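You operate a simulated robot arm through the tools that you are given. There is no shell and no other tool. Be economical: measure what you need, move in short steps, check, and stop when the job is done.

You are at the controls of a simulated robot arm. One attempt, no reset.

TASK
Put things in order on the top of the tea table. At the end: the teal bottle (marked "SHAMPOO") from the top of the tea table stands where the pink sponge stood; the pink sponge is on the white small dish; the round brush from the top of the tea table stands where the teal bottle stood; the red rolled socks from the top of the tea table is on the pink saucer; whatever was shut is shut again. Leave all else as you found it, and nothing knocked over.

Only the result counts: the job must be done as asked and must still hold three seconds after the hand-in. Knocking over, shifting, dropping, spilling or breaking anything else fails it.

THE ROBOT
A 6-joint arm with a two-finger parallel gripper, fixed in place. Base frame: the origin is at the foot of the arm, x ahead of it, y to its left, z up; the work surface is at about z = 0.86. Units: m, rad, N and s.
With the tool pointing down near the work surface it reaches from about 0.26 to 0.68 m from the base axis. Its first joint turns from -1.152 to 1.152 rad. Payload 2.9 kg.
Tool frame: the origin (TCP) lies between the finger pads and is the grasp point; the fingertips stand 0.03 m ahead of it; z points along the fingers, y is the line along which they close. Largest opening 0.11 m; finger width 0.02, thickness 0.01; the body of the gripper, 0.048 by 0.112 m, starts 0.055 m behind the TCP.
Orientation is that of the tool frame in the base frame, as a unit quaternion [x, y, z, w]. With the fingers straight down and closing along the base's y, the tool's x points along the base's -x, its y along +y and its z along -z.

THE INTERFACE
- The arm moves only by the tool servo_tool. Its argument "targets" is text: rows parted by semicolons, each of 7 numbers parted by spaces: the shift along the base's x, y, z in m, then the turn, a rotation vector about the base's x, y, z in degrees, then the closure, from 0 (fully open) to 1 (shut). In form: tx ty tz rx ry rz fingers; .... A call has 1 to 12 rows; each row shifts and turns the commanded pose from where the row before left it. A row lasts 0.2 s, in which the tool goes at most 0.05 m and 0.15 rad; a call with a longer step from one row to the next is refused whole, and so is a gripper value outside its range. A pose out of reach is approached as far as the arm can. The call stops where the force on the tool passes 40 N (or 10 N more than at its start, if that is more) or the arm is blocked; 0.2 s more then pass. Each finger travels about 0.108 m/s and halts on what it meets, pressing with about 33 N; the grip force reading is that of the motor and also rises with nothing between the fingers. The clock runs only during rows and for 0.2 s after the last one: add rows that do not move to give the fingers time. It gives the time, the measured TCP pose, the force on the tool (base axes), the opening and the grip force at its end, in the units of the frame above (readings bear some noise), and new pictures: "views" is both (left out), scene, wrist or none.
- Cameras (640 x 400 px; columns grow to the right, rows downward): "scene" is fixed at [0.054, 0.4184, 1.3862]; the picture's right is [-0.92, -0.39, 0.00], its down [-0.22, 0.51, -0.83] and it looks along [0.33, -0.76, -0.56] (base axes); focal length 366 px, centre (320, 200). "wrist" rides on the gripper at [0.072, 0.017, -0.103] in the tool frame; the picture's right is [-0.23, 0.97, 0.00], its down [-0.76, -0.18, -0.62] and it looks along [-0.61, -0.14, 0.78] (tool axes); focal length 222 px, centre (320, 200). There is no depth. A picture from a camera that has moved, and an enlarged one, comes with that camera's place and axes in the base frame and with its lens.
- inspect(camera, box): a new picture of the part [left, top, right, bottom] of that camera's present view, enlarged. It takes no simulated time.
- close_job(): hands the job in; it is judged then, once.

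Go step by step. Nothing tells you positions but the pictures and the camera data: compare them with the known pose of the tool, close in by small moves and look again before you grip or let go. The budget is 120 turns and 170 pictures, counting those below and the enlarged ones. Unless the task says otherwise, let go and move clear before handing in, and close with one line.

The tools are called after "Call:" by a JSON object that holds its "name" and its "arguments". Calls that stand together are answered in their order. servo_tool: Moves the arm, as the interface text tells. Its arguments: {"type":"object","properties":{"targets":{"type":"string"},"views":{"type":"string","enum":["both","scene","wrist","none"]}},"required":["targets"]} The other tools are called the same way: inspect (camera, box) takes an enlarged picture of a part of a camera's view; close_job () hands the job in.

At the start:

```text
time_s: 0.0
eef_pos: [0.4018, -0.0426, 1.0974]
ee_rot: [0.0, 1.0, 0.0, 0.0]
wrist_force: [0.4, 0.4, 0.3]
width: 0.1103
finger_force: 0.0
```

scene: 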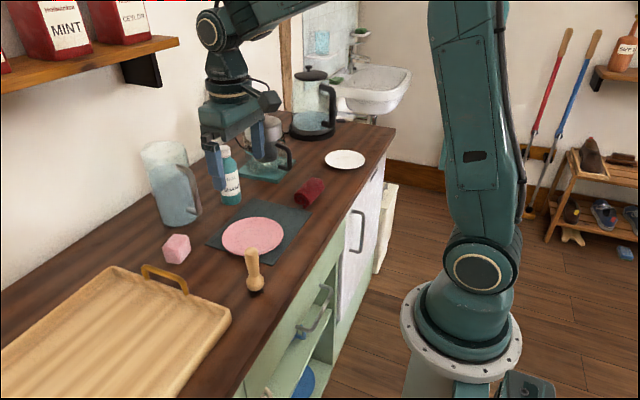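
wrist: 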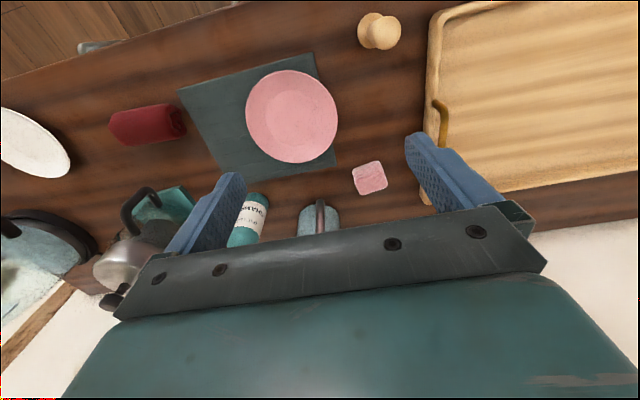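

I see the sponge near (0.55, 0.01), the bottle near (0.57, -0.20), the brush near (0.36, 0.03), the socks near (0.39, -0.28), the saucer near (0.44, -0.10) and the white dish near (0.37, -0.51). I'll enlarge the pictures to refine these positions.

Call:
{"name": "inspect", "arguments": {"camera": "scene", "box": [140, 130, 300, 230]}}

Call:
{"name": "inspect", "arguments": {"camera": "scene", "box": [140, 200, 300, 300]}}

Call:
{"name": "inspect", "arguments": {"camera": "wrist", "box": [220, 120, 420, 245]}}

Call:
{"name": "inspect", "arguments": {"camera": "scene", "box": [260, 100, 420, 200]}}

```text
4.00 times, centred on (220, 180) of scene
camera zoom: at [0.054, 0.4184, 1.3862], right [-0.92, -0.39, 0.0], down [-0.22, 0.51, -0.83], along [0.33, -0.76, -0.56], focal length 1462 px, centre (720, 280)
```

zoom: 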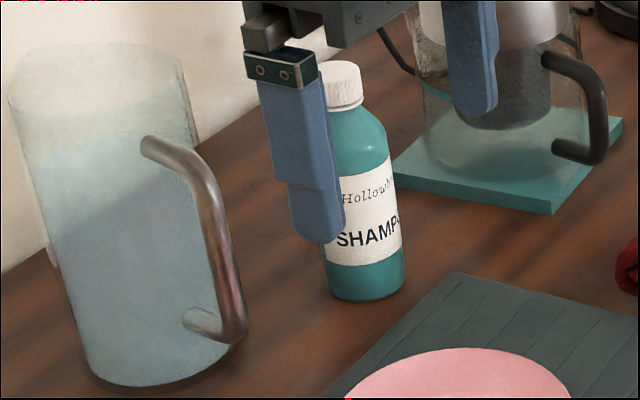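

```text
4.00 times, centred on (220, 250) of scene
camera zoom: at [0.054, 0.4184, 1.3862], right [-0.92, -0.39, 0.0], down [-0.22, 0.51, -0.83], along [0.33, -0.76, -0.56], focal length 1462 px, centre (720, 0)
```

zoom: 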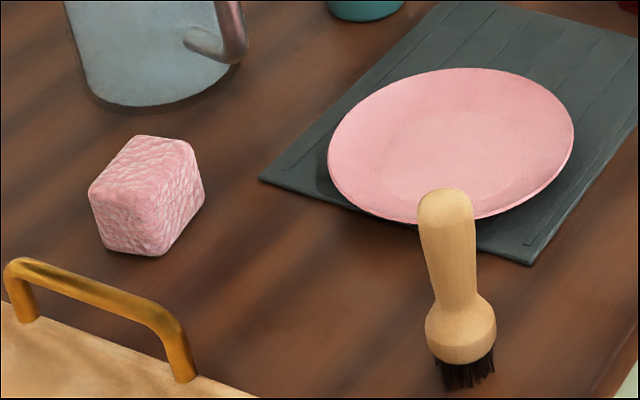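

```text
3.20 times, centred on (320, 182) of wrist
camera zoom: at [0.3296, -0.0242, 1.2006], right [0.23, 0.97, 0.0], down [0.76, -0.18, 0.62], along [0.61, -0.14, -0.78], focal length 711 px, centre (320, 256)
```

zoom: 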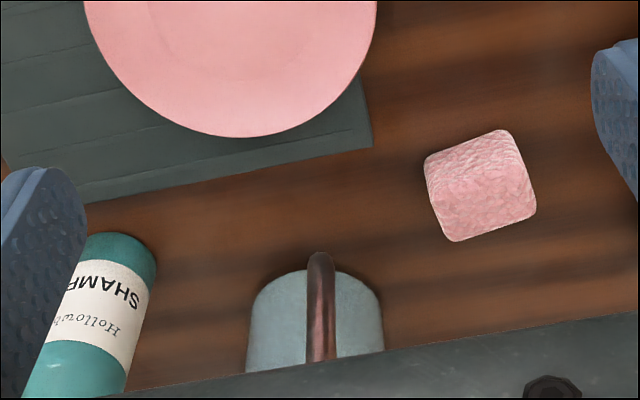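

```text
4.00 times, centred on (340, 150) of scene
camera zoom: at [0.054, 0.4184, 1.3862], right [-0.92, -0.39, 0.0], down [-0.22, 0.51, -0.83], along [0.33, -0.76, -0.56], focal length 1462 px, centre (240, 400)
```

zoom: 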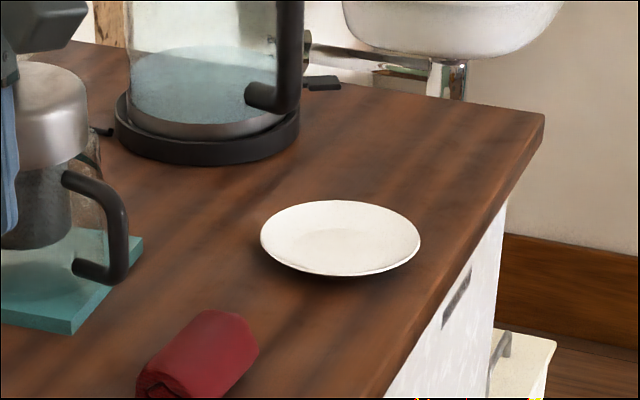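

The two views agree: the sponge's centre is at about (0.55, 0.013), turned about +10°. I'll move above it with the fingers half closed and check with the wrist camera.

Call:
{"name": "servo_tool", "arguments": {"targets": "0.037 0.014 -0.02 0 0 2.5 0.3; 0.037 0.014 -0.02 0 0 2.5 0.3; 0.037 0.014 -0.02 0 0 2.5 0.3; 0.037 0.014 -0.037 0 0 2.5 0.3; 0 0 0 0 0 0 0.3"}}

```text
refused: row 4 steps farther than a row can; nothing moved
```

The fourth row's step was too long, so I'll send it again with shorter steps.

Call:
{"name": "servo_tool", "arguments": {"targets": "0.037 0.014 -0.02 0 0 2.5 0.3; 0.037 0.014 -0.02 0 0 2.5 0.3; 0.037 0.014 -0.02 0 0 2.5 0.3; 0.037 0.014 -0.02 0 0 2.5 0.3; 0 0 -0.02 0 0 0 0.3; 0 0 0 0 0 0 0.3"}}

```text
time_s: 1.4
eef_pos: [0.5502, 0.0135, 0.9956]
ee_rot: [-0.086, 0.996, -0.001, 0.0]
wrist_force: [-0.1, 0.1, -0.2]
width: 0.0769
finger_force: 0.0
camera wrist: at [0.4762, 0.0183, 1.0995], right [0.05, 1.0, 0.0], down [0.78, -0.04, 0.62], along [0.62, -0.03, -0.78], focal length 222 px, centre (320, 200)
```

scene: 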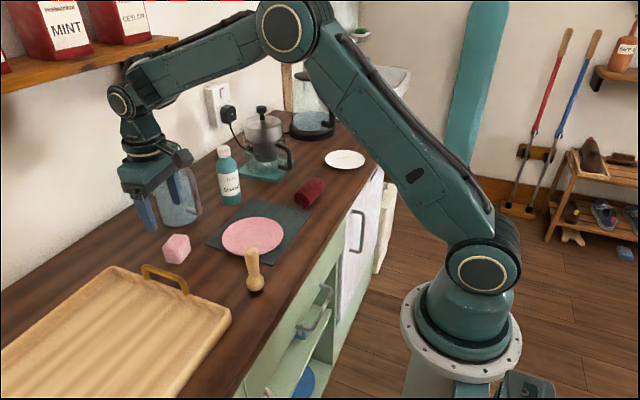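
wrist: 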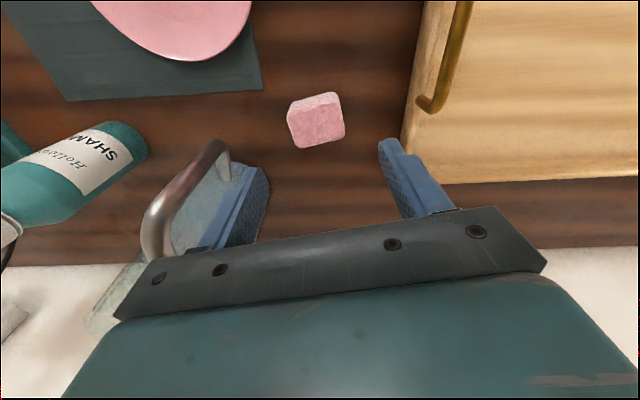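

The sponge lies right under the tool and needs about 7° more turn. I'll descend to TCP z of about 0.897, which puts the tips at 0.867, and check before closing.

Call:
{"name": "servo_tool", "arguments": {"targets": "0 -0.001 -0.03 0 0 3.5 0.3; 0 -0.001 -0.03 0 0 3.5 0.3; 0 0 -0.02 0 0 0 0.3; 0 0 -0.0185 0 0 0 0.3; 0 0 0 0 0 0 0.3"}}

```text
time_s: 2.6
eef_pos: [0.5506, 0.0128, 0.8977]
ee_rot: [-0.148, 0.989, 0.0, 0.0]
wrist_force: [0.4, 1.0, 0.0]
width: 0.0771
finger_force: 0.1
camera wrist: at [0.4765, 0.0084, 1.0007], right [-0.07, 1.0, 0.0], down [0.78, 0.05, 0.62], along [0.62, 0.04, -0.78], focal length 222 px, centre (320, 200)
```

scene: 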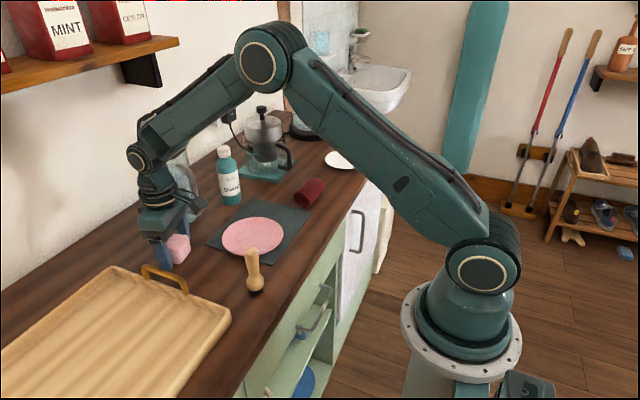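
wrist: 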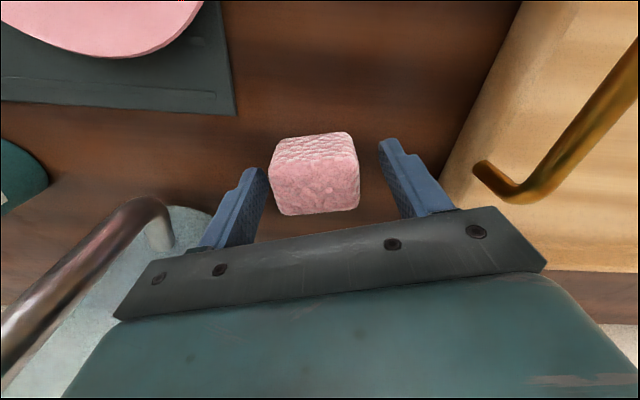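

The sponge sits centrally between the fingers, and its spot is about (0.551, 0.011). I'll close and lift.

Call:
{"name": "servo_tool", "arguments": {"targets": "0 0 0 0 0 0 0.6; 0 0 0 0 0 0 1; 0 0 0 0 0 0 1; 0 0 0 0 0 0 1; 0 0 0.03 0 0 0 1; 0 0 0.04 0 0 0 1; 0 0 0.04 0 0 0 1; 0 0 0 0 0 0 1"}}

```text
time_s: 4.4
eef_pos: [0.5504, 0.0122, 1.0117]
ee_rot: [-0.148, 0.989, 0.001, 0.0]
wrist_force: [0.3, -0.7, 1.3]
width: 0.0498
finger_force: 33.4
camera wrist: at [0.4755, 0.0076, 1.1139], right [-0.07, 1.0, 0.0], down [0.78, 0.05, 0.62], along [0.62, 0.04, -0.78], focal length 222 px, centre (320, 200)
```

scene: 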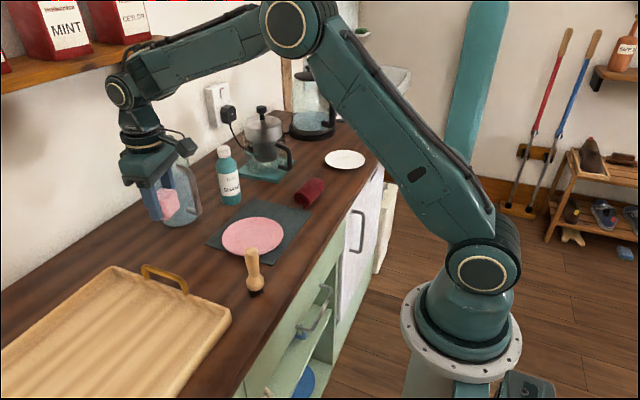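
wrist: 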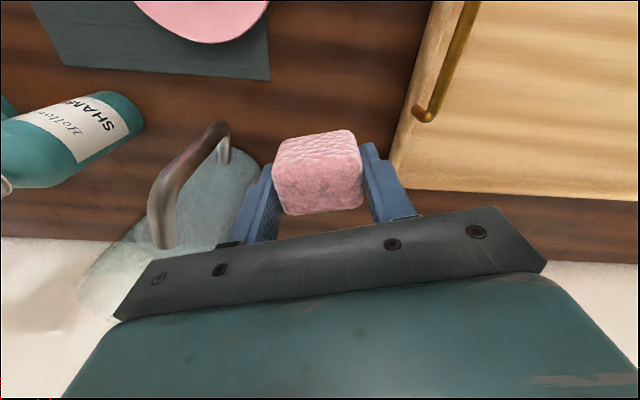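

The sponge is held. I'll carry it up, back and then across to the white dish at about (0.37, -0.51), keeping high.

Call:
{"name": "servo_tool", "arguments": {"targets": "0 0 0.045 0 0 0 1; -0.043 -0.02 0 0 0 -3 1; -0.043 -0.02 0 0 0 -3 1; -0.043 -0.02 0 0 0 -3 1; -0.043 -0.02 0 0 0 -3 1; 0 -0.044 0 0 0 -3 1; 0 -0.044 0 0 0 -3 1; 0 -0.044 0 0 0 -3 1; 0 -0.044 0 0 0 -3 1; 0 -0.044 0 0 0 -3 1; 0 -0.044 0 0 0 -3 1; 0 -0.044 0 0 0 -3 1", "views": "none"}}

Call:
{"name": "servo_tool", "arguments": {"targets": "0 -0.044 0 0 0 -3 1; 0 -0.044 0 0 0 -3 1; 0 -0.035 0 0 0 0 1; 0 0 0 0 0 0 1"}}

```text
time_s: 7.0
eef_pos: [0.3804, -0.3748, 1.0584]
ee_rot: [0.14, 0.99, 0.001, 0.001]
wrist_force: [-0.1, 0.0, -0.5]
width: 0.0489
finger_force: 32.6
```

```text
time_s: 8.0
eef_pos: [0.3795, -0.4954, 1.0552]
ee_rot: [0.19, 0.982, 0.0, 0.001]
wrist_force: [0.2, -0.1, 0.0]
width: 0.0491
finger_force: 33.1
camera wrist: at [0.3178, -0.452, 1.1581], right [0.58, 0.82, 0.0], down [0.64, -0.45, 0.62], along [0.51, -0.36, -0.78], focal length 222 px, centre (320, 200)
```

scene: 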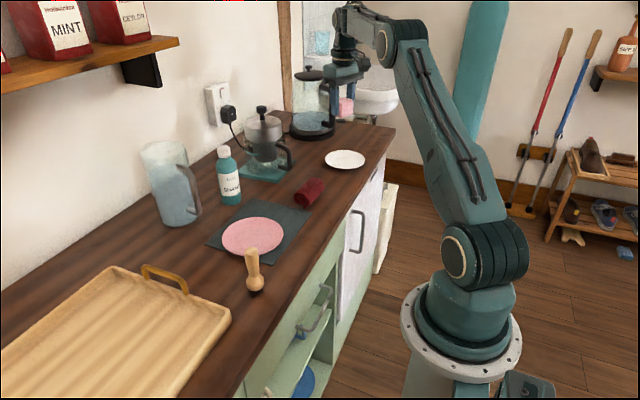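
wrist: 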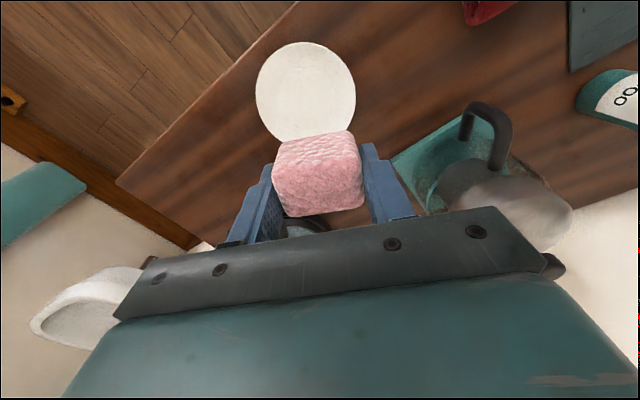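

The dish's centre is about (0.363, -0.504). I'll move over it and go part of the way down.

Call:
{"name": "servo_tool", "arguments": {"targets": "-0.0165 -0.0086 -0.02 0 0 0 1; 0 0 -0.04 0 0 0 1; 0 0 -0.04 0 0 0 1; 0 0 -0.02 0 0 0 1; 0 0 0 0 0 0 1"}}

```text
time_s: 9.2
eef_pos: [0.3629, -0.5059, 0.9329]
ee_rot: [0.19, 0.982, 0.0, -0.001]
wrist_force: [0.2, 0.9, -0.6]
width: 0.0491
finger_force: 32.7
camera wrist: at [0.3008, -0.4627, 1.036], right [0.58, 0.82, 0.0], down [0.64, -0.45, 0.62], along [0.51, -0.36, -0.78], focal length 222 px, centre (320, 200)
```

scene: 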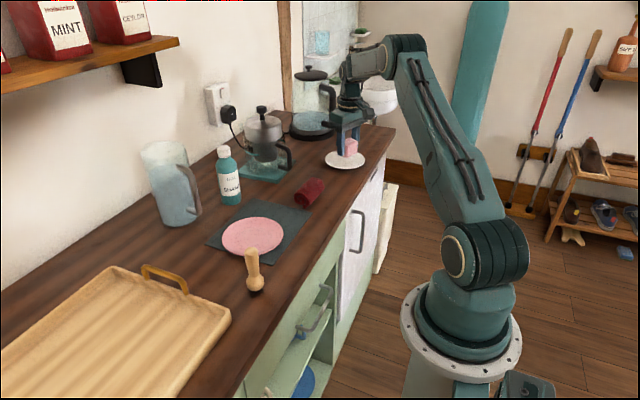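
wrist: 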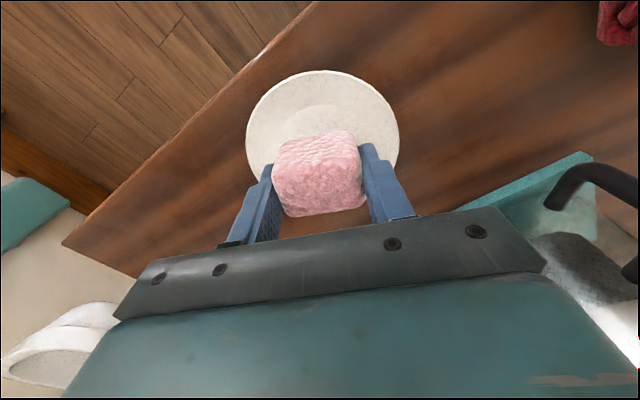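

I'm slightly off the dish's centre, so I'll correct by (-0.006, +0.005) and lower slowly, watching for contact.

Call:
{"name": "servo_tool", "arguments": {"targets": "-0.006 0.005 -0.008 0 0 0 1; 0 0 -0.008 0 0 0 1; 0 0 -0.004 0 0 0 1; 0 0 0 0 0 0 1"}}

Call:
{"name": "inspect", "arguments": {"camera": "scene", "box": [300, 120, 396, 180]}}

```text
time_s: 10.2
eef_pos: [0.3548, -0.5016, 0.9148]
ee_rot: [0.19, 0.982, 0.0, 0.001]
wrist_force: [0.0, 0.6, -0.1]
width: 0.0488
finger_force: 33.5
camera wrist: at [0.2942, -0.458, 1.0166], right [0.58, 0.82, 0.0], down [0.64, -0.45, 0.62], along [0.51, -0.36, -0.78], focal length 222 px, centre (320, 200)
```

scene: 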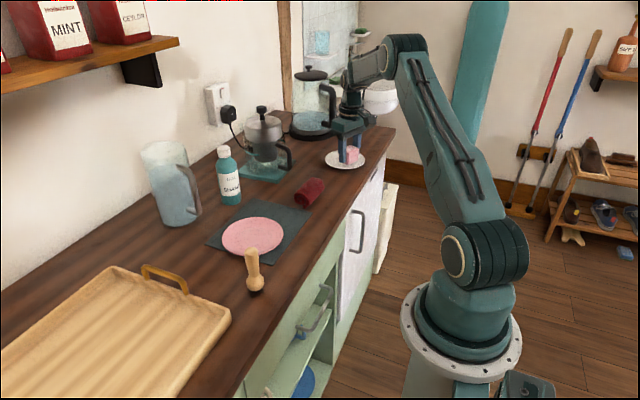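
wrist: 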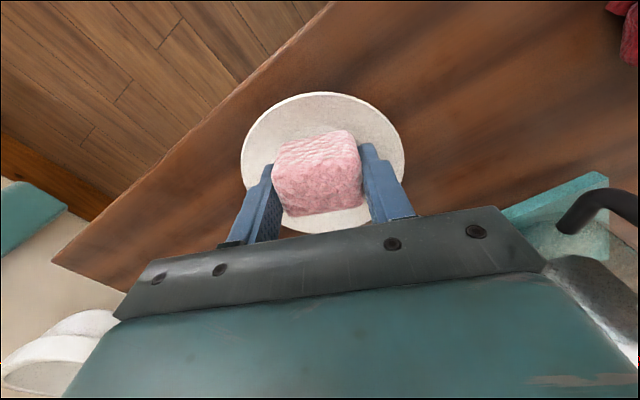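

```text
6.67 times, centred on (348, 150) of scene
camera zoom: at [0.054, 0.4184, 1.3862], right [-0.92, -0.39, 0.0], down [-0.22, 0.51, -0.83], along [0.33, -0.76, -0.56], focal length 2436 px, centre (133, 533)
```

zoom: 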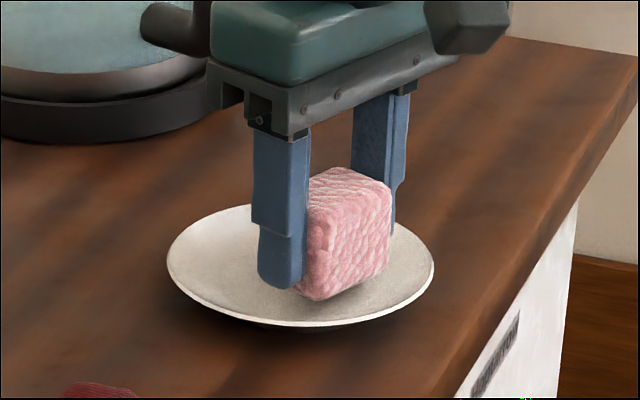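

Nearly in place. I'll nudge +4 mm in x and lower in small steps until contact.

Call:
{"name": "servo_tool", "arguments": {"targets": "0.004 -0.001 -0.003 0 0 0 1; 0 0 -0.003 0 0 0 1; 0 0 0 0 0 0 1", "views": "none"}}

Call:
{"name": "inspect", "arguments": {"camera": "scene", "box": [300, 120, 396, 180]}}

```text
time_s: 11.0
eef_pos: [0.3595, -0.5027, 0.9099]
ee_rot: [0.19, 0.982, 0.0, -0.001]
wrist_force: [-0.7, -0.9, 0.8]
width: 0.0487
finger_force: 33.2
```

```text
6.67 times, centred on (348, 150) of scene
camera zoom: at [0.054, 0.4184, 1.3862], right [-0.92, -0.39, 0.0], down [-0.22, 0.51, -0.83], along [0.33, -0.76, -0.56], focal length 2436 px, centre (133, 533)
```

zoom: 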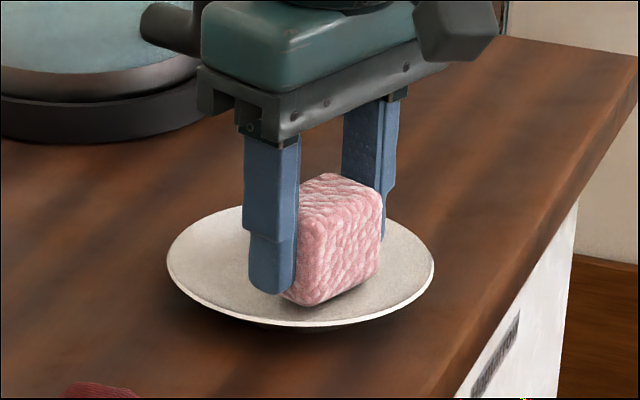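

It's centred sideways but a bit near the front rim, so I'll shift slightly back (-y) and keep lowering.

Call:
{"name": "servo_tool", "arguments": {"targets": "0.001 -0.006 0 0 0 0 1; 0 0 -0.003 0 0 0 1; 0 0 0 0 0 0 1", "views": "none"}}

Call:
{"name": "servo_tool", "arguments": {"targets": "0 0 -0.003 0 0 0 1; 0 0 0 0 0 0 1", "views": "none"}}

Call:
{"name": "inspect", "arguments": {"camera": "scene", "box": [300, 120, 396, 180]}}

```text
time_s: 11.8
eef_pos: [0.3598, -0.5091, 0.9039]
ee_rot: [0.191, 0.982, 0.002, 0.0]
wrist_force: [0.6, 0.5, 0.3]
width: 0.0486
finger_force: 33.3
```

```text
time_s: 12.4
eef_pos: [0.3598, -0.5099, 0.9042]
ee_rot: [0.191, 0.982, -0.001, 0.001]
wrist_force: [0.6, 3.3, 9.6]
width: 0.0488
finger_force: 33.1
```

```text
6.67 times, centred on (348, 150) of scene
camera zoom: at [0.0539, 0.4186, 1.3862], right [-0.92, -0.39, 0.0], down [-0.22, 0.51, -0.83], along [0.33, -0.76, -0.56], focal length 2436 px, centre (133, 533)
```

zoom: 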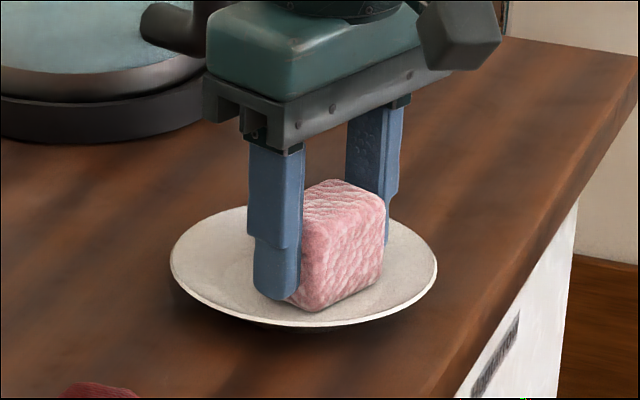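

Contact is made, with about 10 N upward. I'll release gently and rise straight up.

Call:
{"name": "servo_tool", "arguments": {"targets": "0 0 0.002 0 0 0 0.5; 0 0 0 0 0 0 0.38; 0 0 0 0 0 0 0.38; 0 0 0.03 0 0 0 0.38; 0 0 0.04 0 0 0 0.38; 0 0 0.04 0 0 0 0.38; 0 0 0.04 0 0 0 0.38; 0 0 0 0 0 0 0.3"}}

Call:
{"name": "inspect", "arguments": {"camera": "scene", "box": [300, 120, 396, 180]}}

```text
time_s: 14.2
eef_pos: [0.3616, -0.5068, 1.0562]
ee_rot: [0.19, 0.982, 0.0, 0.0]
wrist_force: [-0.2, -0.5, -0.1]
width: 0.077
finger_force: 0.1
camera wrist: at [0.301, -0.4635, 1.1582], right [0.58, 0.82, 0.0], down [0.64, -0.45, 0.62], along [0.51, -0.36, -0.78], focal length 222 px, centre (320, 200)
```

scene: 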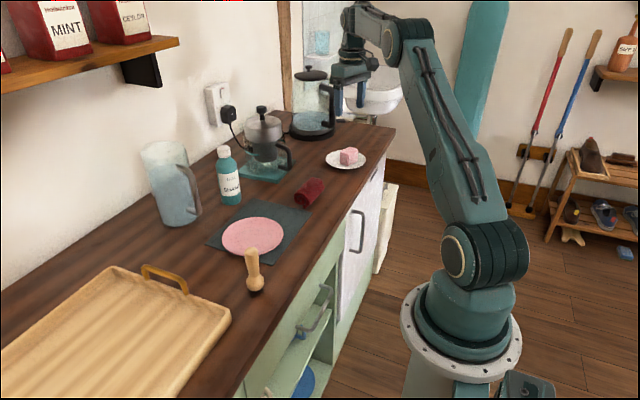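
wrist: 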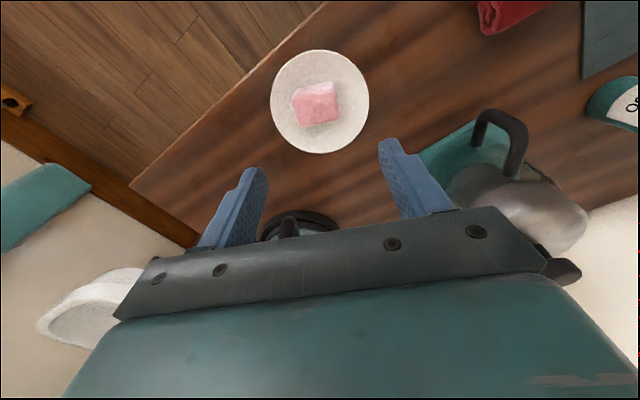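

```text
6.67 times, centred on (348, 150) of scene
camera zoom: at [0.054, 0.4184, 1.3862], right [-0.92, -0.39, 0.0], down [-0.22, 0.51, -0.83], along [0.33, -0.76, -0.56], focal length 2436 px, centre (133, 533)
```

zoom: 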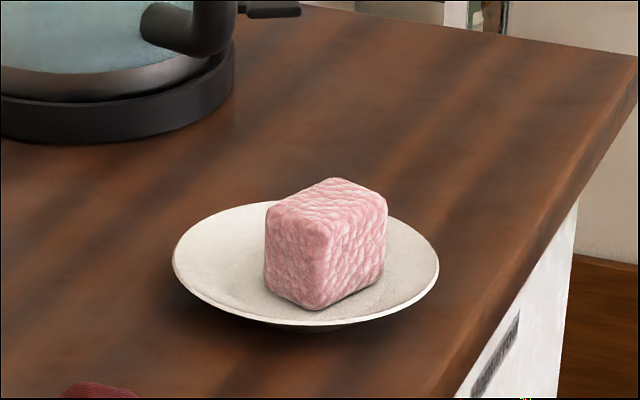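

The sponge sits on the dish. Next is the bottle at about (0.578, -0.207), so I'll move in front of it with the yaw back to zero and look.

Call:
{"name": "servo_tool", "arguments": {"targets": "0.003 0.043 0.004 0 0 3 0.3; 0.003 0.043 0.004 0 0 3 0.3; 0.003 0.043 0.004 0 0 3 0.3; 0.003 0.043 0 0 0 3 0.3; 0.003 0.043 0 0 0 3 0.3; 0.003 0.043 0 0 0 3 0.3; 0.003 0.042 0 0 0 4 0.3; 0.04 0 0 0 0 0 0.3; 0.04 0 0 0 0 0 0.3; 0 0 0 0 0 0 0.3"}}

```text
time_s: 16.4
eef_pos: [0.462, -0.2078, 1.067]
ee_rot: [0.0, 1.0, 0.0, -0.001]
wrist_force: [0.3, 0.2, 0.0]
width: 0.077
finger_force: 0.2
camera wrist: at [0.3905, -0.1897, 1.1695], right [0.23, 0.97, 0.0], down [0.76, -0.18, 0.62], along [0.61, -0.14, -0.78], focal length 222 px, centre (320, 200)
```

scene: 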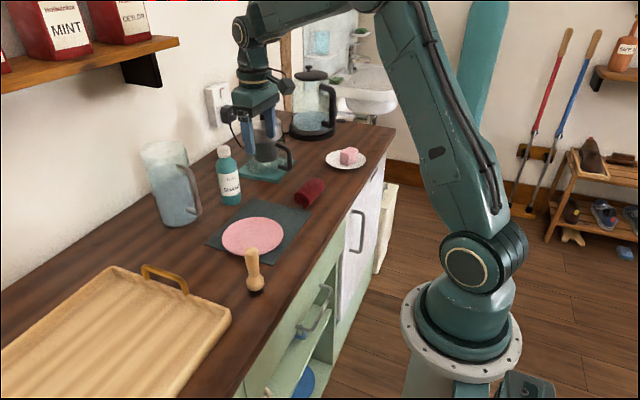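
wrist: 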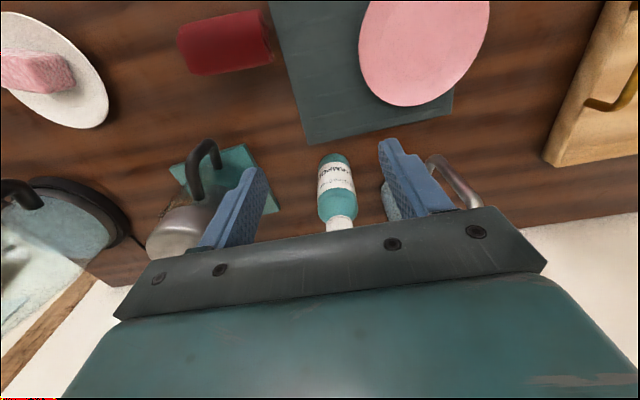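

The bottle's centre is about (0.576, -0.205). I'll move above it and check before going down.

Call:
{"name": "servo_tool", "arguments": {"targets": "0.038 0.001 0 0 0 0 0.3; 0.038 0.001 0 0 0 0 0.3; 0.038 0.001 0 0 0 0 0.3; 0 0 0 0 0 0 0.3"}}

Call:
{"name": "inspect", "arguments": {"camera": "scene", "box": [144, 100, 304, 200]}}

```text
time_s: 17.4
eef_pos: [0.5779, -0.2051, 1.0673]
ee_rot: [0.0, 1.0, 0.0, 0.0]
wrist_force: [-0.1, -0.3, -0.7]
width: 0.0771
finger_force: 0.0
camera wrist: at [0.5044, -0.187, 1.1697], right [0.23, 0.97, 0.0], down [0.76, -0.18, 0.62], along [0.61, -0.14, -0.78], focal length 222 px, centre (320, 200)
```

scene: 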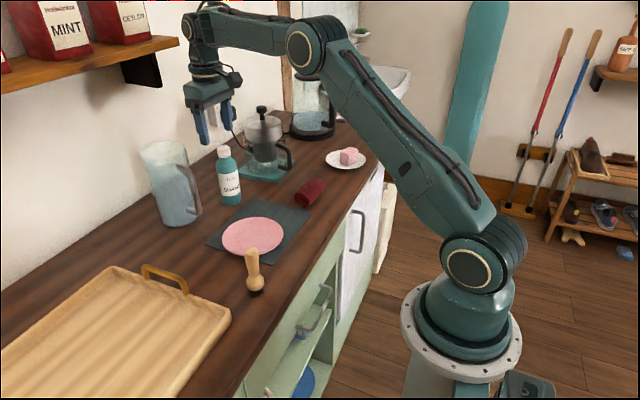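
wrist: 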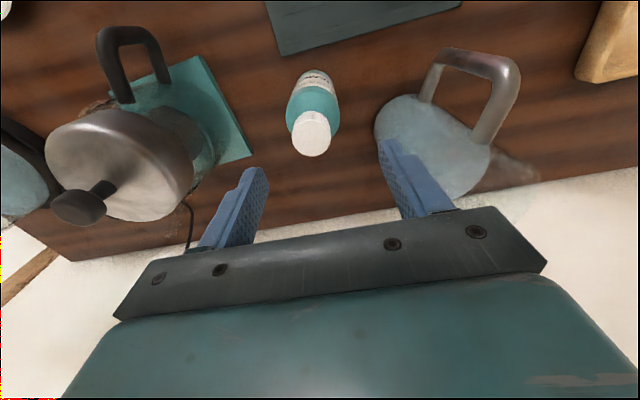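

```text
4.00 times, centred on (224, 150) of scene
camera zoom: at [0.054, 0.4184, 1.3862], right [-0.92, -0.39, 0.0], down [-0.22, 0.51, -0.83], along [0.33, -0.76, -0.56], focal length 1462 px, centre (704, 400)
```

zoom: 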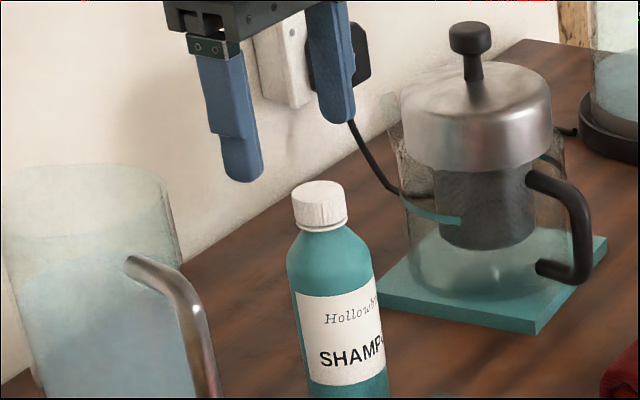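

The cap is at about (0.575, -0.207), and the jug and press are clear of the gripper body. I'll descend to z of about 0.965.

Call:
{"name": "servo_tool", "arguments": {"targets": "-0.003 -0.002 -0.03 0 0 0 0.3; 0 0 -0.03 0 0 0 0.3; 0 0 -0.025 0 0 0 0.3; 0 0 -0.017 0 0 0 0.3; 0 0 0 0 0 0 0.3"}}

Call:
{"name": "inspect", "arguments": {"camera": "scene", "box": [144, 120, 304, 220]}}

```text
time_s: 18.6
eef_pos: [0.5756, -0.2074, 0.963]
ee_rot: [0.0, 1.0, -0.001, -0.001]
wrist_force: [-0.2, -0.2, 0.4]
width: 0.077
finger_force: 0.0
camera wrist: at [0.5026, -0.1893, 1.0668], right [0.23, 0.97, 0.0], down [0.76, -0.18, 0.62], along [0.61, -0.14, -0.78], focal length 222 px, centre (320, 200)
```

scene: 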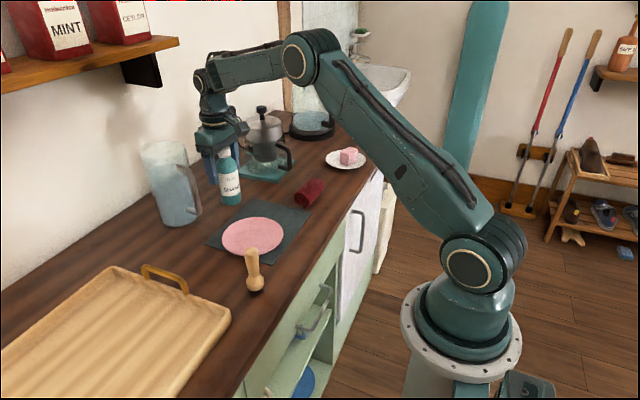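
wrist: 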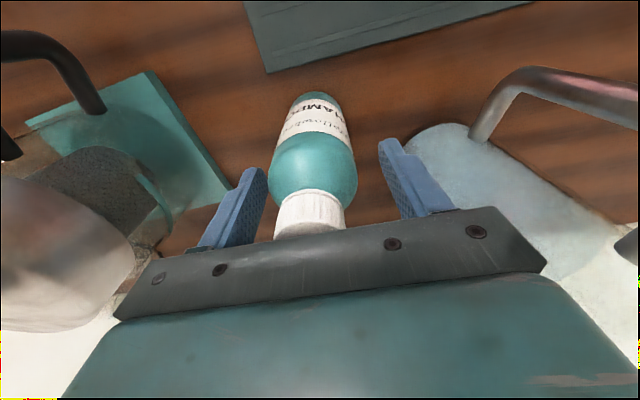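

```text
4.00 times, centred on (224, 170) of scene
camera zoom: at [0.054, 0.4184, 1.3862], right [-0.92, -0.39, 0.0], down [-0.22, 0.51, -0.83], along [0.33, -0.76, -0.56], focal length 1462 px, centre (704, 320)
```

zoom: 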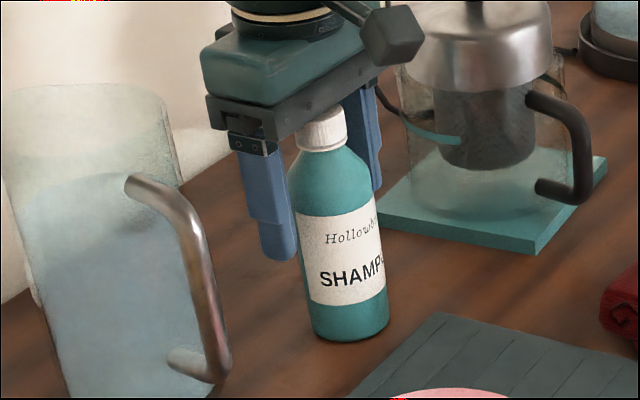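

The bottle is between the fingers at about (0.574, -0.208). I'll close and then lift a little as a test.

Call:
{"name": "servo_tool", "arguments": {"targets": "0 -0.002 -0.003 0 0 0 0.3; 0 0 0 0 0 0 0.5; 0 0 0 0 0 0 0.7; 0 0 0 0 0 0 1; 0 0 0 0 0 0 1; 0 0 0.02 0 0 0 1; 0 0 0 0 0 0 1"}}

Call:
{"name": "inspect", "arguments": {"camera": "scene", "box": [144, 120, 304, 220]}}

```text
time_s: 20.2
eef_pos: [0.5735, -0.2089, 0.9822]
ee_rot: [0.0, 1.0, 0.0, 0.0]
wrist_force: [1.0, -0.2, -2.3]
width: 0.0489
finger_force: 33.2
camera wrist: at [0.5003, -0.1913, 1.0838], right [0.23, 0.97, 0.0], down [0.76, -0.18, 0.62], along [0.61, -0.14, -0.78], focal length 222 px, centre (320, 200)
```

scene: 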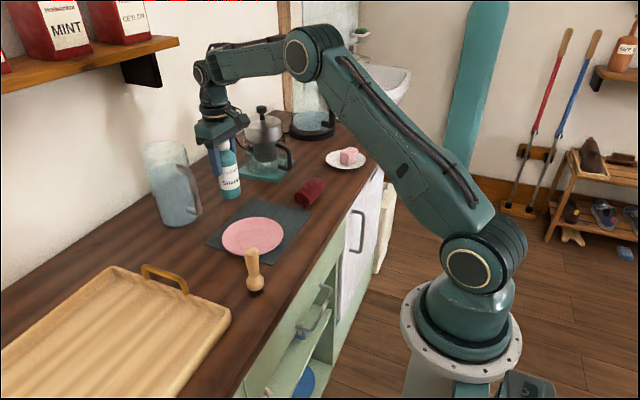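
wrist: 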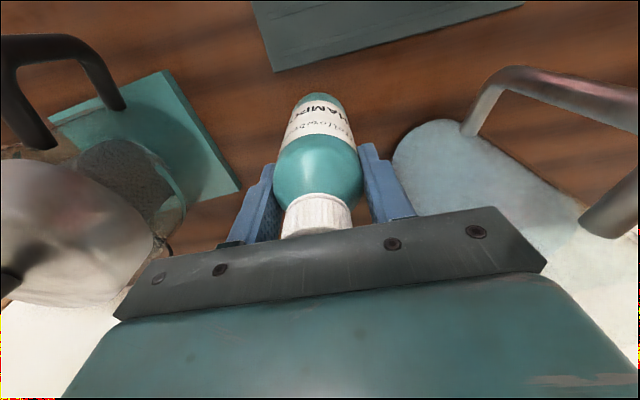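

```text
4.00 times, centred on (224, 170) of scene
camera zoom: at [0.0541, 0.4183, 1.3862], right [-0.92, -0.39, 0.0], down [-0.22, 0.51, -0.83], along [0.33, -0.76, -0.56], focal length 1462 px, centre (704, 320)
```

zoom: 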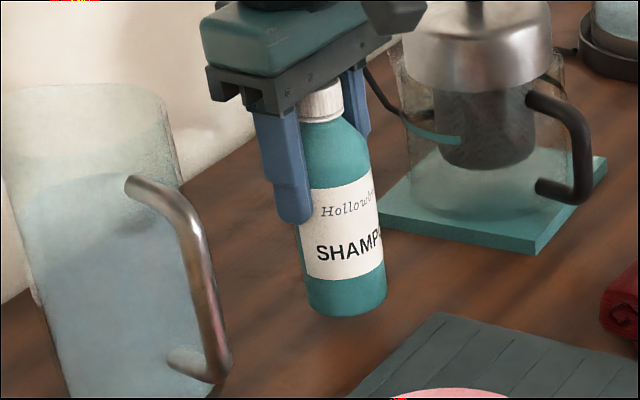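

The bottle is lifted cleanly; its foot touches the table at TCP z of about 0.962, and its spot was (0.573, -0.209). I'll take it back around the jug to the sponge's old spot.

Call:
{"name": "servo_tool", "arguments": {"targets": "0 0 0.045 0 0 0 1; -0.041 0 0.01 0 0 0 1; -0.041 0 0 0 0 0 1; -0.041 0 0 0 0 0 1; 0 0.044 0 0 0 0 1; 0 0.044 0 0 0 0 1; 0 0.044 0 0 0 0 1; 0 0.044 0 0 0 0 1; 0 0.044 0 0 0 0 1; 0 0 0 0 0 0 1"}}

```text
time_s: 22.4
eef_pos: [0.4506, 0.0103, 1.0359]
ee_rot: [0.0, 1.0, 0.0, 0.0]
wrist_force: [0.7, 0.3, -3.3]
width: 0.0491
finger_force: 33.0
camera wrist: at [0.3775, 0.0288, 1.1384], right [0.23, 0.97, 0.0], down [0.76, -0.18, 0.62], along [0.61, -0.14, -0.78], focal length 222 px, centre (320, 200)
```

scene: 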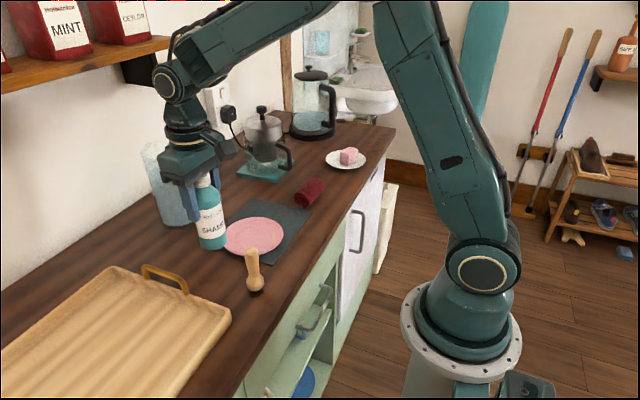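
wrist: 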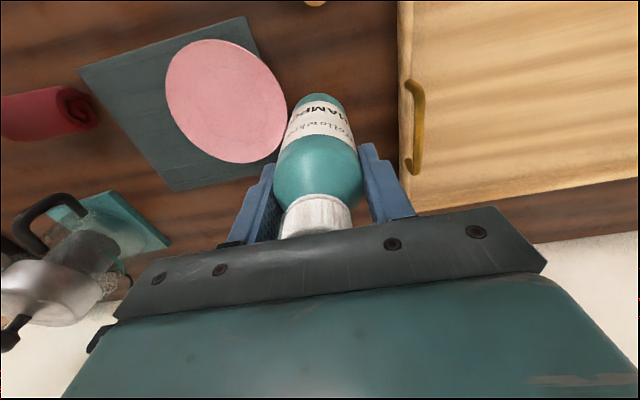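

Next I'll move forward to x of about 0.551 and check before lowering.

Call:
{"name": "servo_tool", "arguments": {"targets": "0.034 0 0 0 0 0 1; 0.034 0 0 0 0 0 1; 0.033 0.001 0 0 0 0 1; 0 0 -0.03 0 0 0 1; 0 0 -0.02 0 0 0 1; 0 0 0 0 0 0 1"}}

Call:
{"name": "inspect", "arguments": {"camera": "scene", "box": [104, 190, 264, 290]}}

```text
time_s: 23.8
eef_pos: [0.55, 0.0085, 0.9863]
ee_rot: [0.0, 1.0, 0.0, 0.0]
wrist_force: [0.2, 0.5, -2.5]
width: 0.0491
finger_force: 33.0
camera wrist: at [0.4774, 0.0277, 1.0884], right [0.23, 0.97, 0.0], down [0.76, -0.18, 0.62], along [0.61, -0.14, -0.78], focal length 222 px, centre (320, 200)
```

scene: 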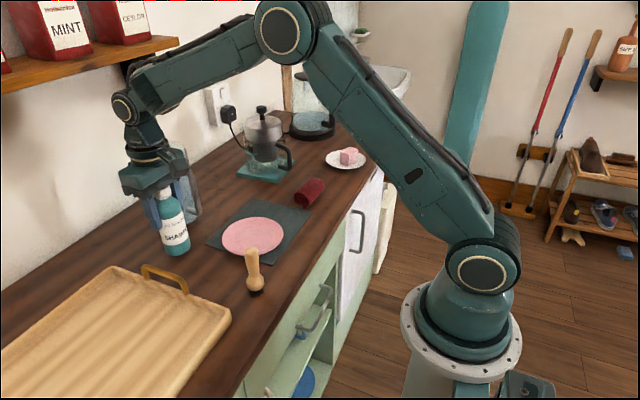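
wrist: 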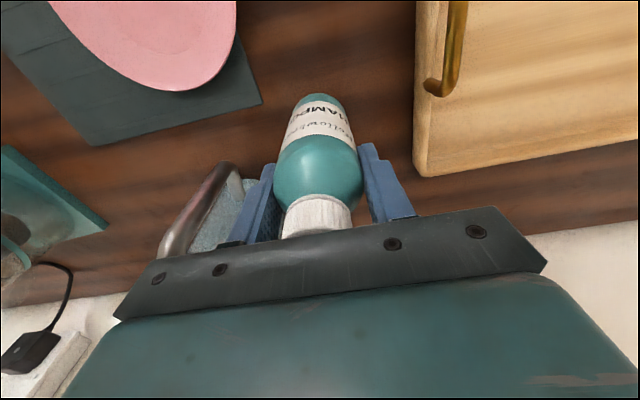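

```text
4.00 times, centred on (184, 240) of scene
camera zoom: at [0.0541, 0.4184, 1.3862], right [-0.92, -0.39, 0.0], down [-0.22, 0.51, -0.83], along [0.33, -0.76, -0.56], focal length 1462 px, centre (864, 40)
```

zoom: 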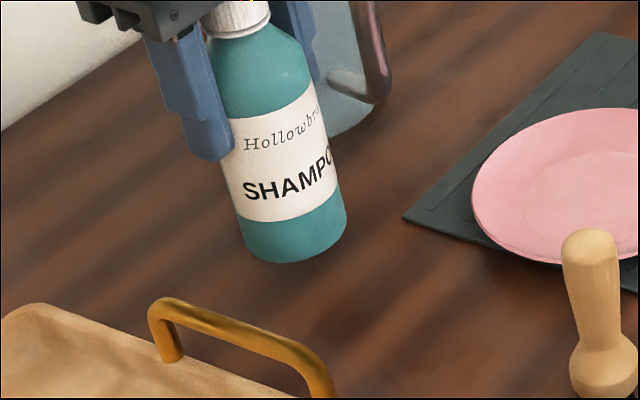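

The bottle is over the spot, so I'll make a tiny correction and lower to contact.

Call:
{"name": "servo_tool", "arguments": {"targets": "0.001 0.002 -0.01 0 0 0 1; 0 0 -0.008 0 0 0 1; 0 0 -0.003 0 0 0 1; 0 0 0 0 0 0 1", "views": "none"}}

Call:
{"name": "servo_tool", "arguments": {"targets": "0 0 -0.002 0 0 0 1; 0 0 0 0 0 0 1", "views": "none"}}

Call:
{"name": "inspect", "arguments": {"camera": "scene", "box": [104, 190, 264, 290]}}

```text
time_s: 24.8
eef_pos: [0.5519, 0.0118, 0.9651]
ee_rot: [0.0, 1.0, 0.0, 0.0]
wrist_force: [0.4, 0.9, -3.0]
width: 0.0491
finger_force: 33.3
```

```text
time_s: 25.4
eef_pos: [0.5514, 0.0114, 0.9645]
ee_rot: [0.0, 1.0, 0.0, 0.0]
wrist_force: [0.4, -0.5, -2.8]
width: 0.0489
finger_force: 33.0
```

```text
4.00 times, centred on (184, 240) of scene
camera zoom: at [0.0541, 0.4184, 1.3862], right [-0.92, -0.39, 0.0], down [-0.22, 0.51, -0.83], along [0.33, -0.76, -0.56], focal length 1462 px, centre (864, 40)
```

zoom: 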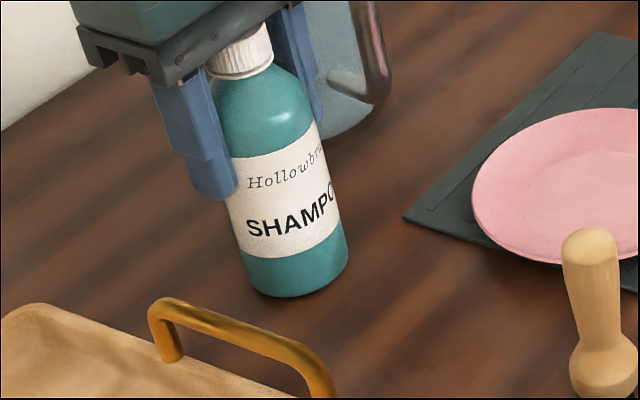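

It isn't touching yet, since the weight is still on the tool. I'll lower a few more millimetres.

Call:
{"name": "servo_tool", "arguments": {"targets": "0 0 -0.002 0 0 0 1; 0 0 0 0 0 0 1", "views": "none"}}

Call:
{"name": "servo_tool", "arguments": {"targets": "0 0 -0.002 0 0 0 1; 0 0 0 0 0 0 1", "views": "none"}}

```text
time_s: 26.0
eef_pos: [0.5525, 0.0135, 0.962]
ee_rot: [0.0, 1.0, -0.001, 0.0]
wrist_force: [-0.4, 0.6, -2.3]
width: 0.0489
finger_force: 33.0
```

```text
time_s: 26.6
eef_pos: [0.5523, 0.0133, 0.9612]
ee_rot: [-0.001, 1.0, 0.0, 0.002]
wrist_force: [-3.5, 2.9, 18.0]
width: 0.0491
finger_force: 33.3
```

There's contact at 18 N. I'll ease up 1 mm, open, and rise straight up.

Call:
{"name": "servo_tool", "arguments": {"targets": "0 0 0.001 0 0 0 1; 0 0 0 0 0 0 0.45; 0 0 0 0 0 0 0.3; 0 0 0 0 0 0 0.3; 0 0 0.03 0 0 0 0.3; 0 0 0.04 0 0 0 0.3; 0 0 0.04 0 0 0 0.3; 0 0 0 0 0 0 0.3"}}

Call:
{"name": "inspect", "arguments": {"camera": "scene", "box": [104, 170, 264, 270]}}

```text
time_s: 28.4
eef_pos: [0.551, 0.0135, 1.0694]
ee_rot: [0.0, 1.0, -0.001, 0.0]
wrist_force: [-0.3, 0.4, 0.0]
width: 0.0771
finger_force: 0.0
camera wrist: at [0.4789, 0.031, 1.173], right [0.23, 0.97, 0.0], down [0.76, -0.18, 0.62], along [0.61, -0.14, -0.78], focal length 222 px, centre (320, 200)
```

scene: 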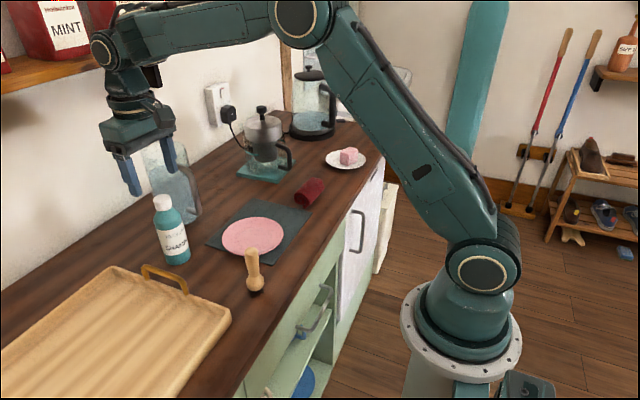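
wrist: 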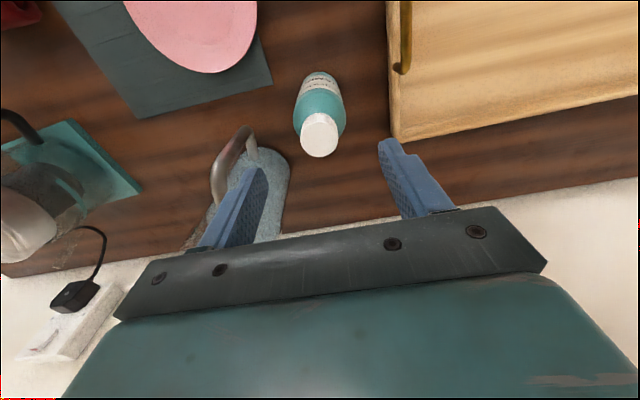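

```text
4.00 times, centred on (184, 220) of scene
camera zoom: at [0.054, 0.4184, 1.3862], right [-0.92, -0.39, 0.0], down [-0.22, 0.51, -0.83], along [0.33, -0.76, -0.56], focal length 1462 px, centre (864, 120)
```

zoom: 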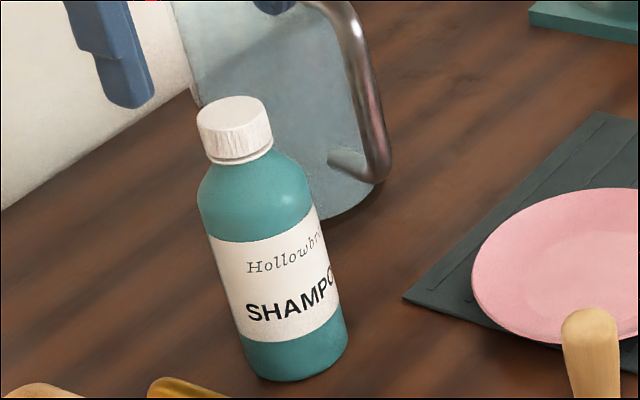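

The bottle stands in place. Next I'll move over the brush at about (0.36, 0.03) and look.

Call:
{"name": "servo_tool", "arguments": {"targets": "-0.04 0 0 0 0 0 0.3; -0.04 0 0 0 0 0 0.3; -0.04 0.005 0 0 0 0 0.3; -0.04 0.005 0 0 0 0 0.3; -0.03 0.005 0 0 0 0 0.3; 0 0 0 0 0 0 0.3"}}

Call:
{"name": "inspect", "arguments": {"camera": "scene", "box": [200, 210, 328, 290]}}

```text
time_s: 29.8
eef_pos: [0.3599, 0.028, 1.0718]
ee_rot: [0.0, 1.0, 0.0, 0.0]
wrist_force: [-0.5, -0.2, 0.0]
width: 0.0768
finger_force: 0.1
camera wrist: at [0.2877, 0.0456, 1.1746], right [0.23, 0.97, 0.0], down [0.76, -0.18, 0.62], along [0.61, -0.14, -0.78], focal length 222 px, centre (320, 200)
```

scene: 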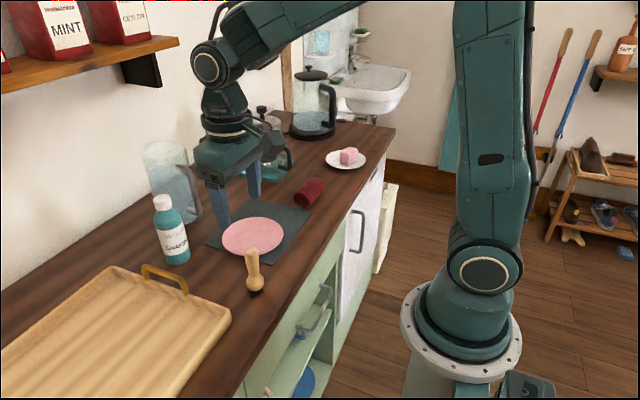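
wrist: 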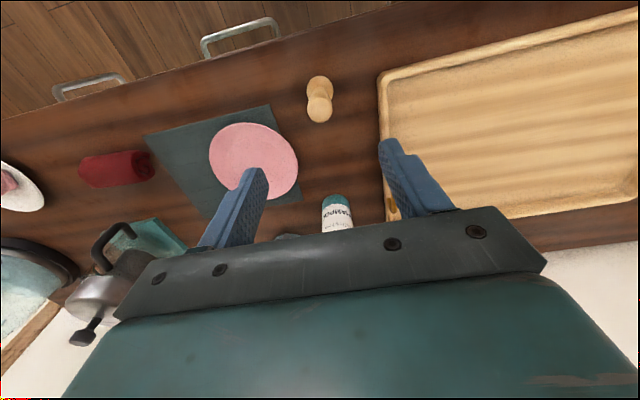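

```text
5.00 times, centred on (264, 250) of scene
camera zoom: at [0.054, 0.4184, 1.3862], right [-0.92, -0.39, 0.0], down [-0.22, 0.51, -0.83], along [0.33, -0.76, -0.56], focal length 1827 px, centre (600, -50)
```

zoom: 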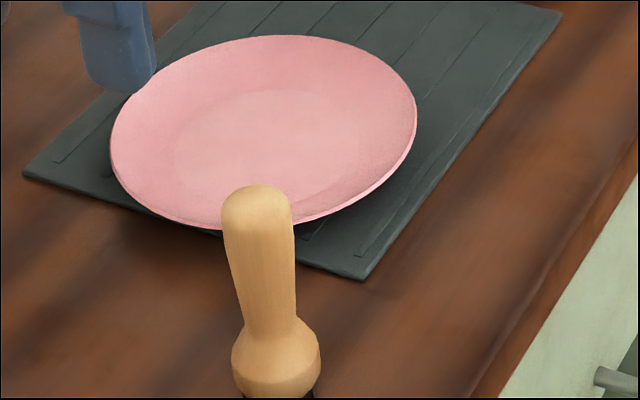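

The brush stands at about (0.346, 0.033), with its top near z 0.99. I'll centre above it and look again.

Call:
{"name": "servo_tool", "arguments": {"targets": "-0.014 0.005 -0.02 0 0 0 0.3; 0 0 -0.006 0 0 0 0.3; 0 0 0 0 0 0 0.3"}}

Call:
{"name": "inspect", "arguments": {"camera": "wrist", "box": [240, 60, 400, 160]}}

Call:
{"name": "inspect", "arguments": {"camera": "scene", "box": [190, 210, 318, 290]}}

```text
time_s: 30.6
eef_pos: [0.3463, 0.0333, 1.0453]
ee_rot: [0.0, 1.0, -0.001, 0.0]
wrist_force: [-0.9, 0.2, -0.4]
width: 0.0772
finger_force: 0.1
camera wrist: at [0.274, 0.0513, 1.1484], right [0.23, 0.97, 0.0], down [0.76, -0.18, 0.62], along [0.61, -0.14, -0.78], focal length 222 px, centre (320, 200)
```

scene: 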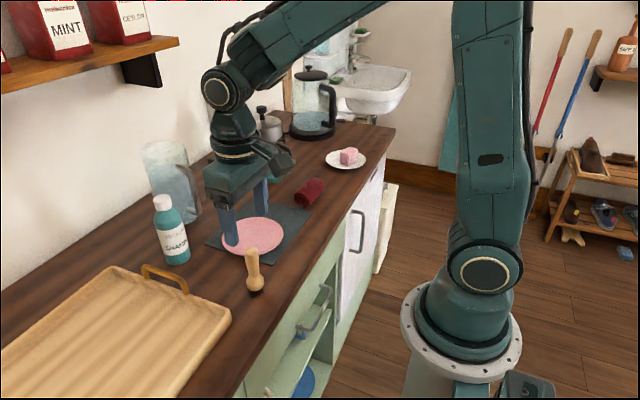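
wrist: 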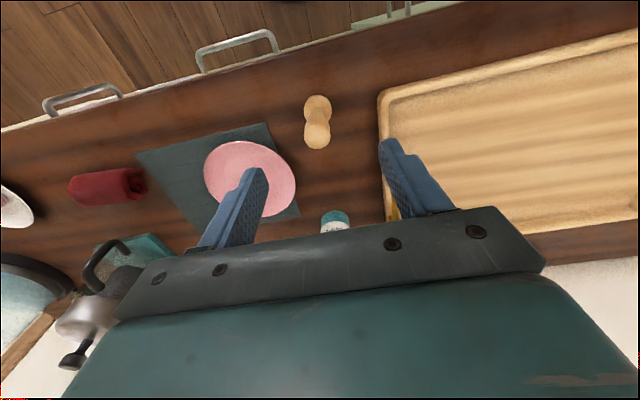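

```text
4.00 times, centred on (320, 110) of wrist
camera zoom: at [0.274, 0.0513, 1.1484], right [0.23, 0.97, 0.0], down [0.76, -0.18, 0.62], along [0.61, -0.14, -0.78], focal length 888 px, centre (320, 560)
```

zoom: 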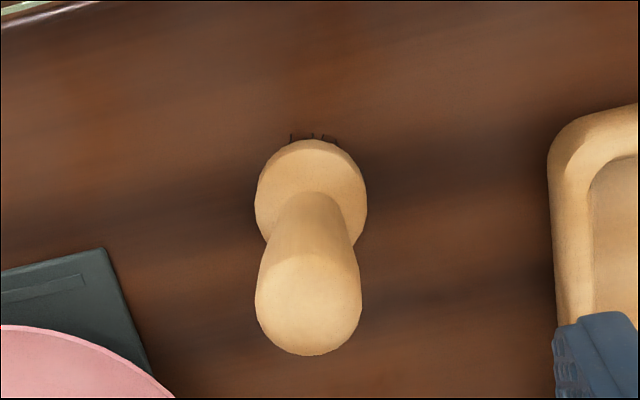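

```text
5.00 times, centred on (254, 250) of scene
camera zoom: at [0.054, 0.4184, 1.3862], right [-0.92, -0.39, 0.0], down [-0.22, 0.51, -0.83], along [0.33, -0.76, -0.56], focal length 1827 px, centre (650, -50)
```

zoom: 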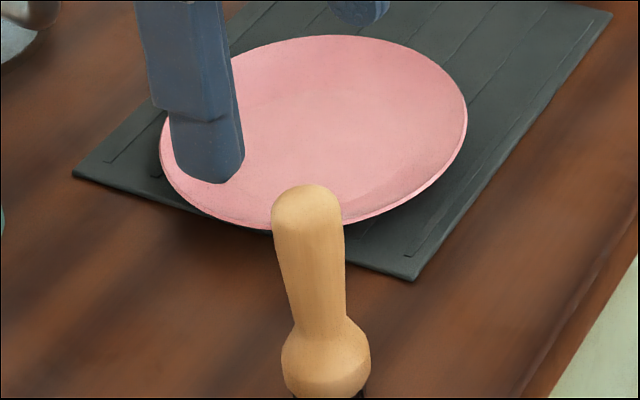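

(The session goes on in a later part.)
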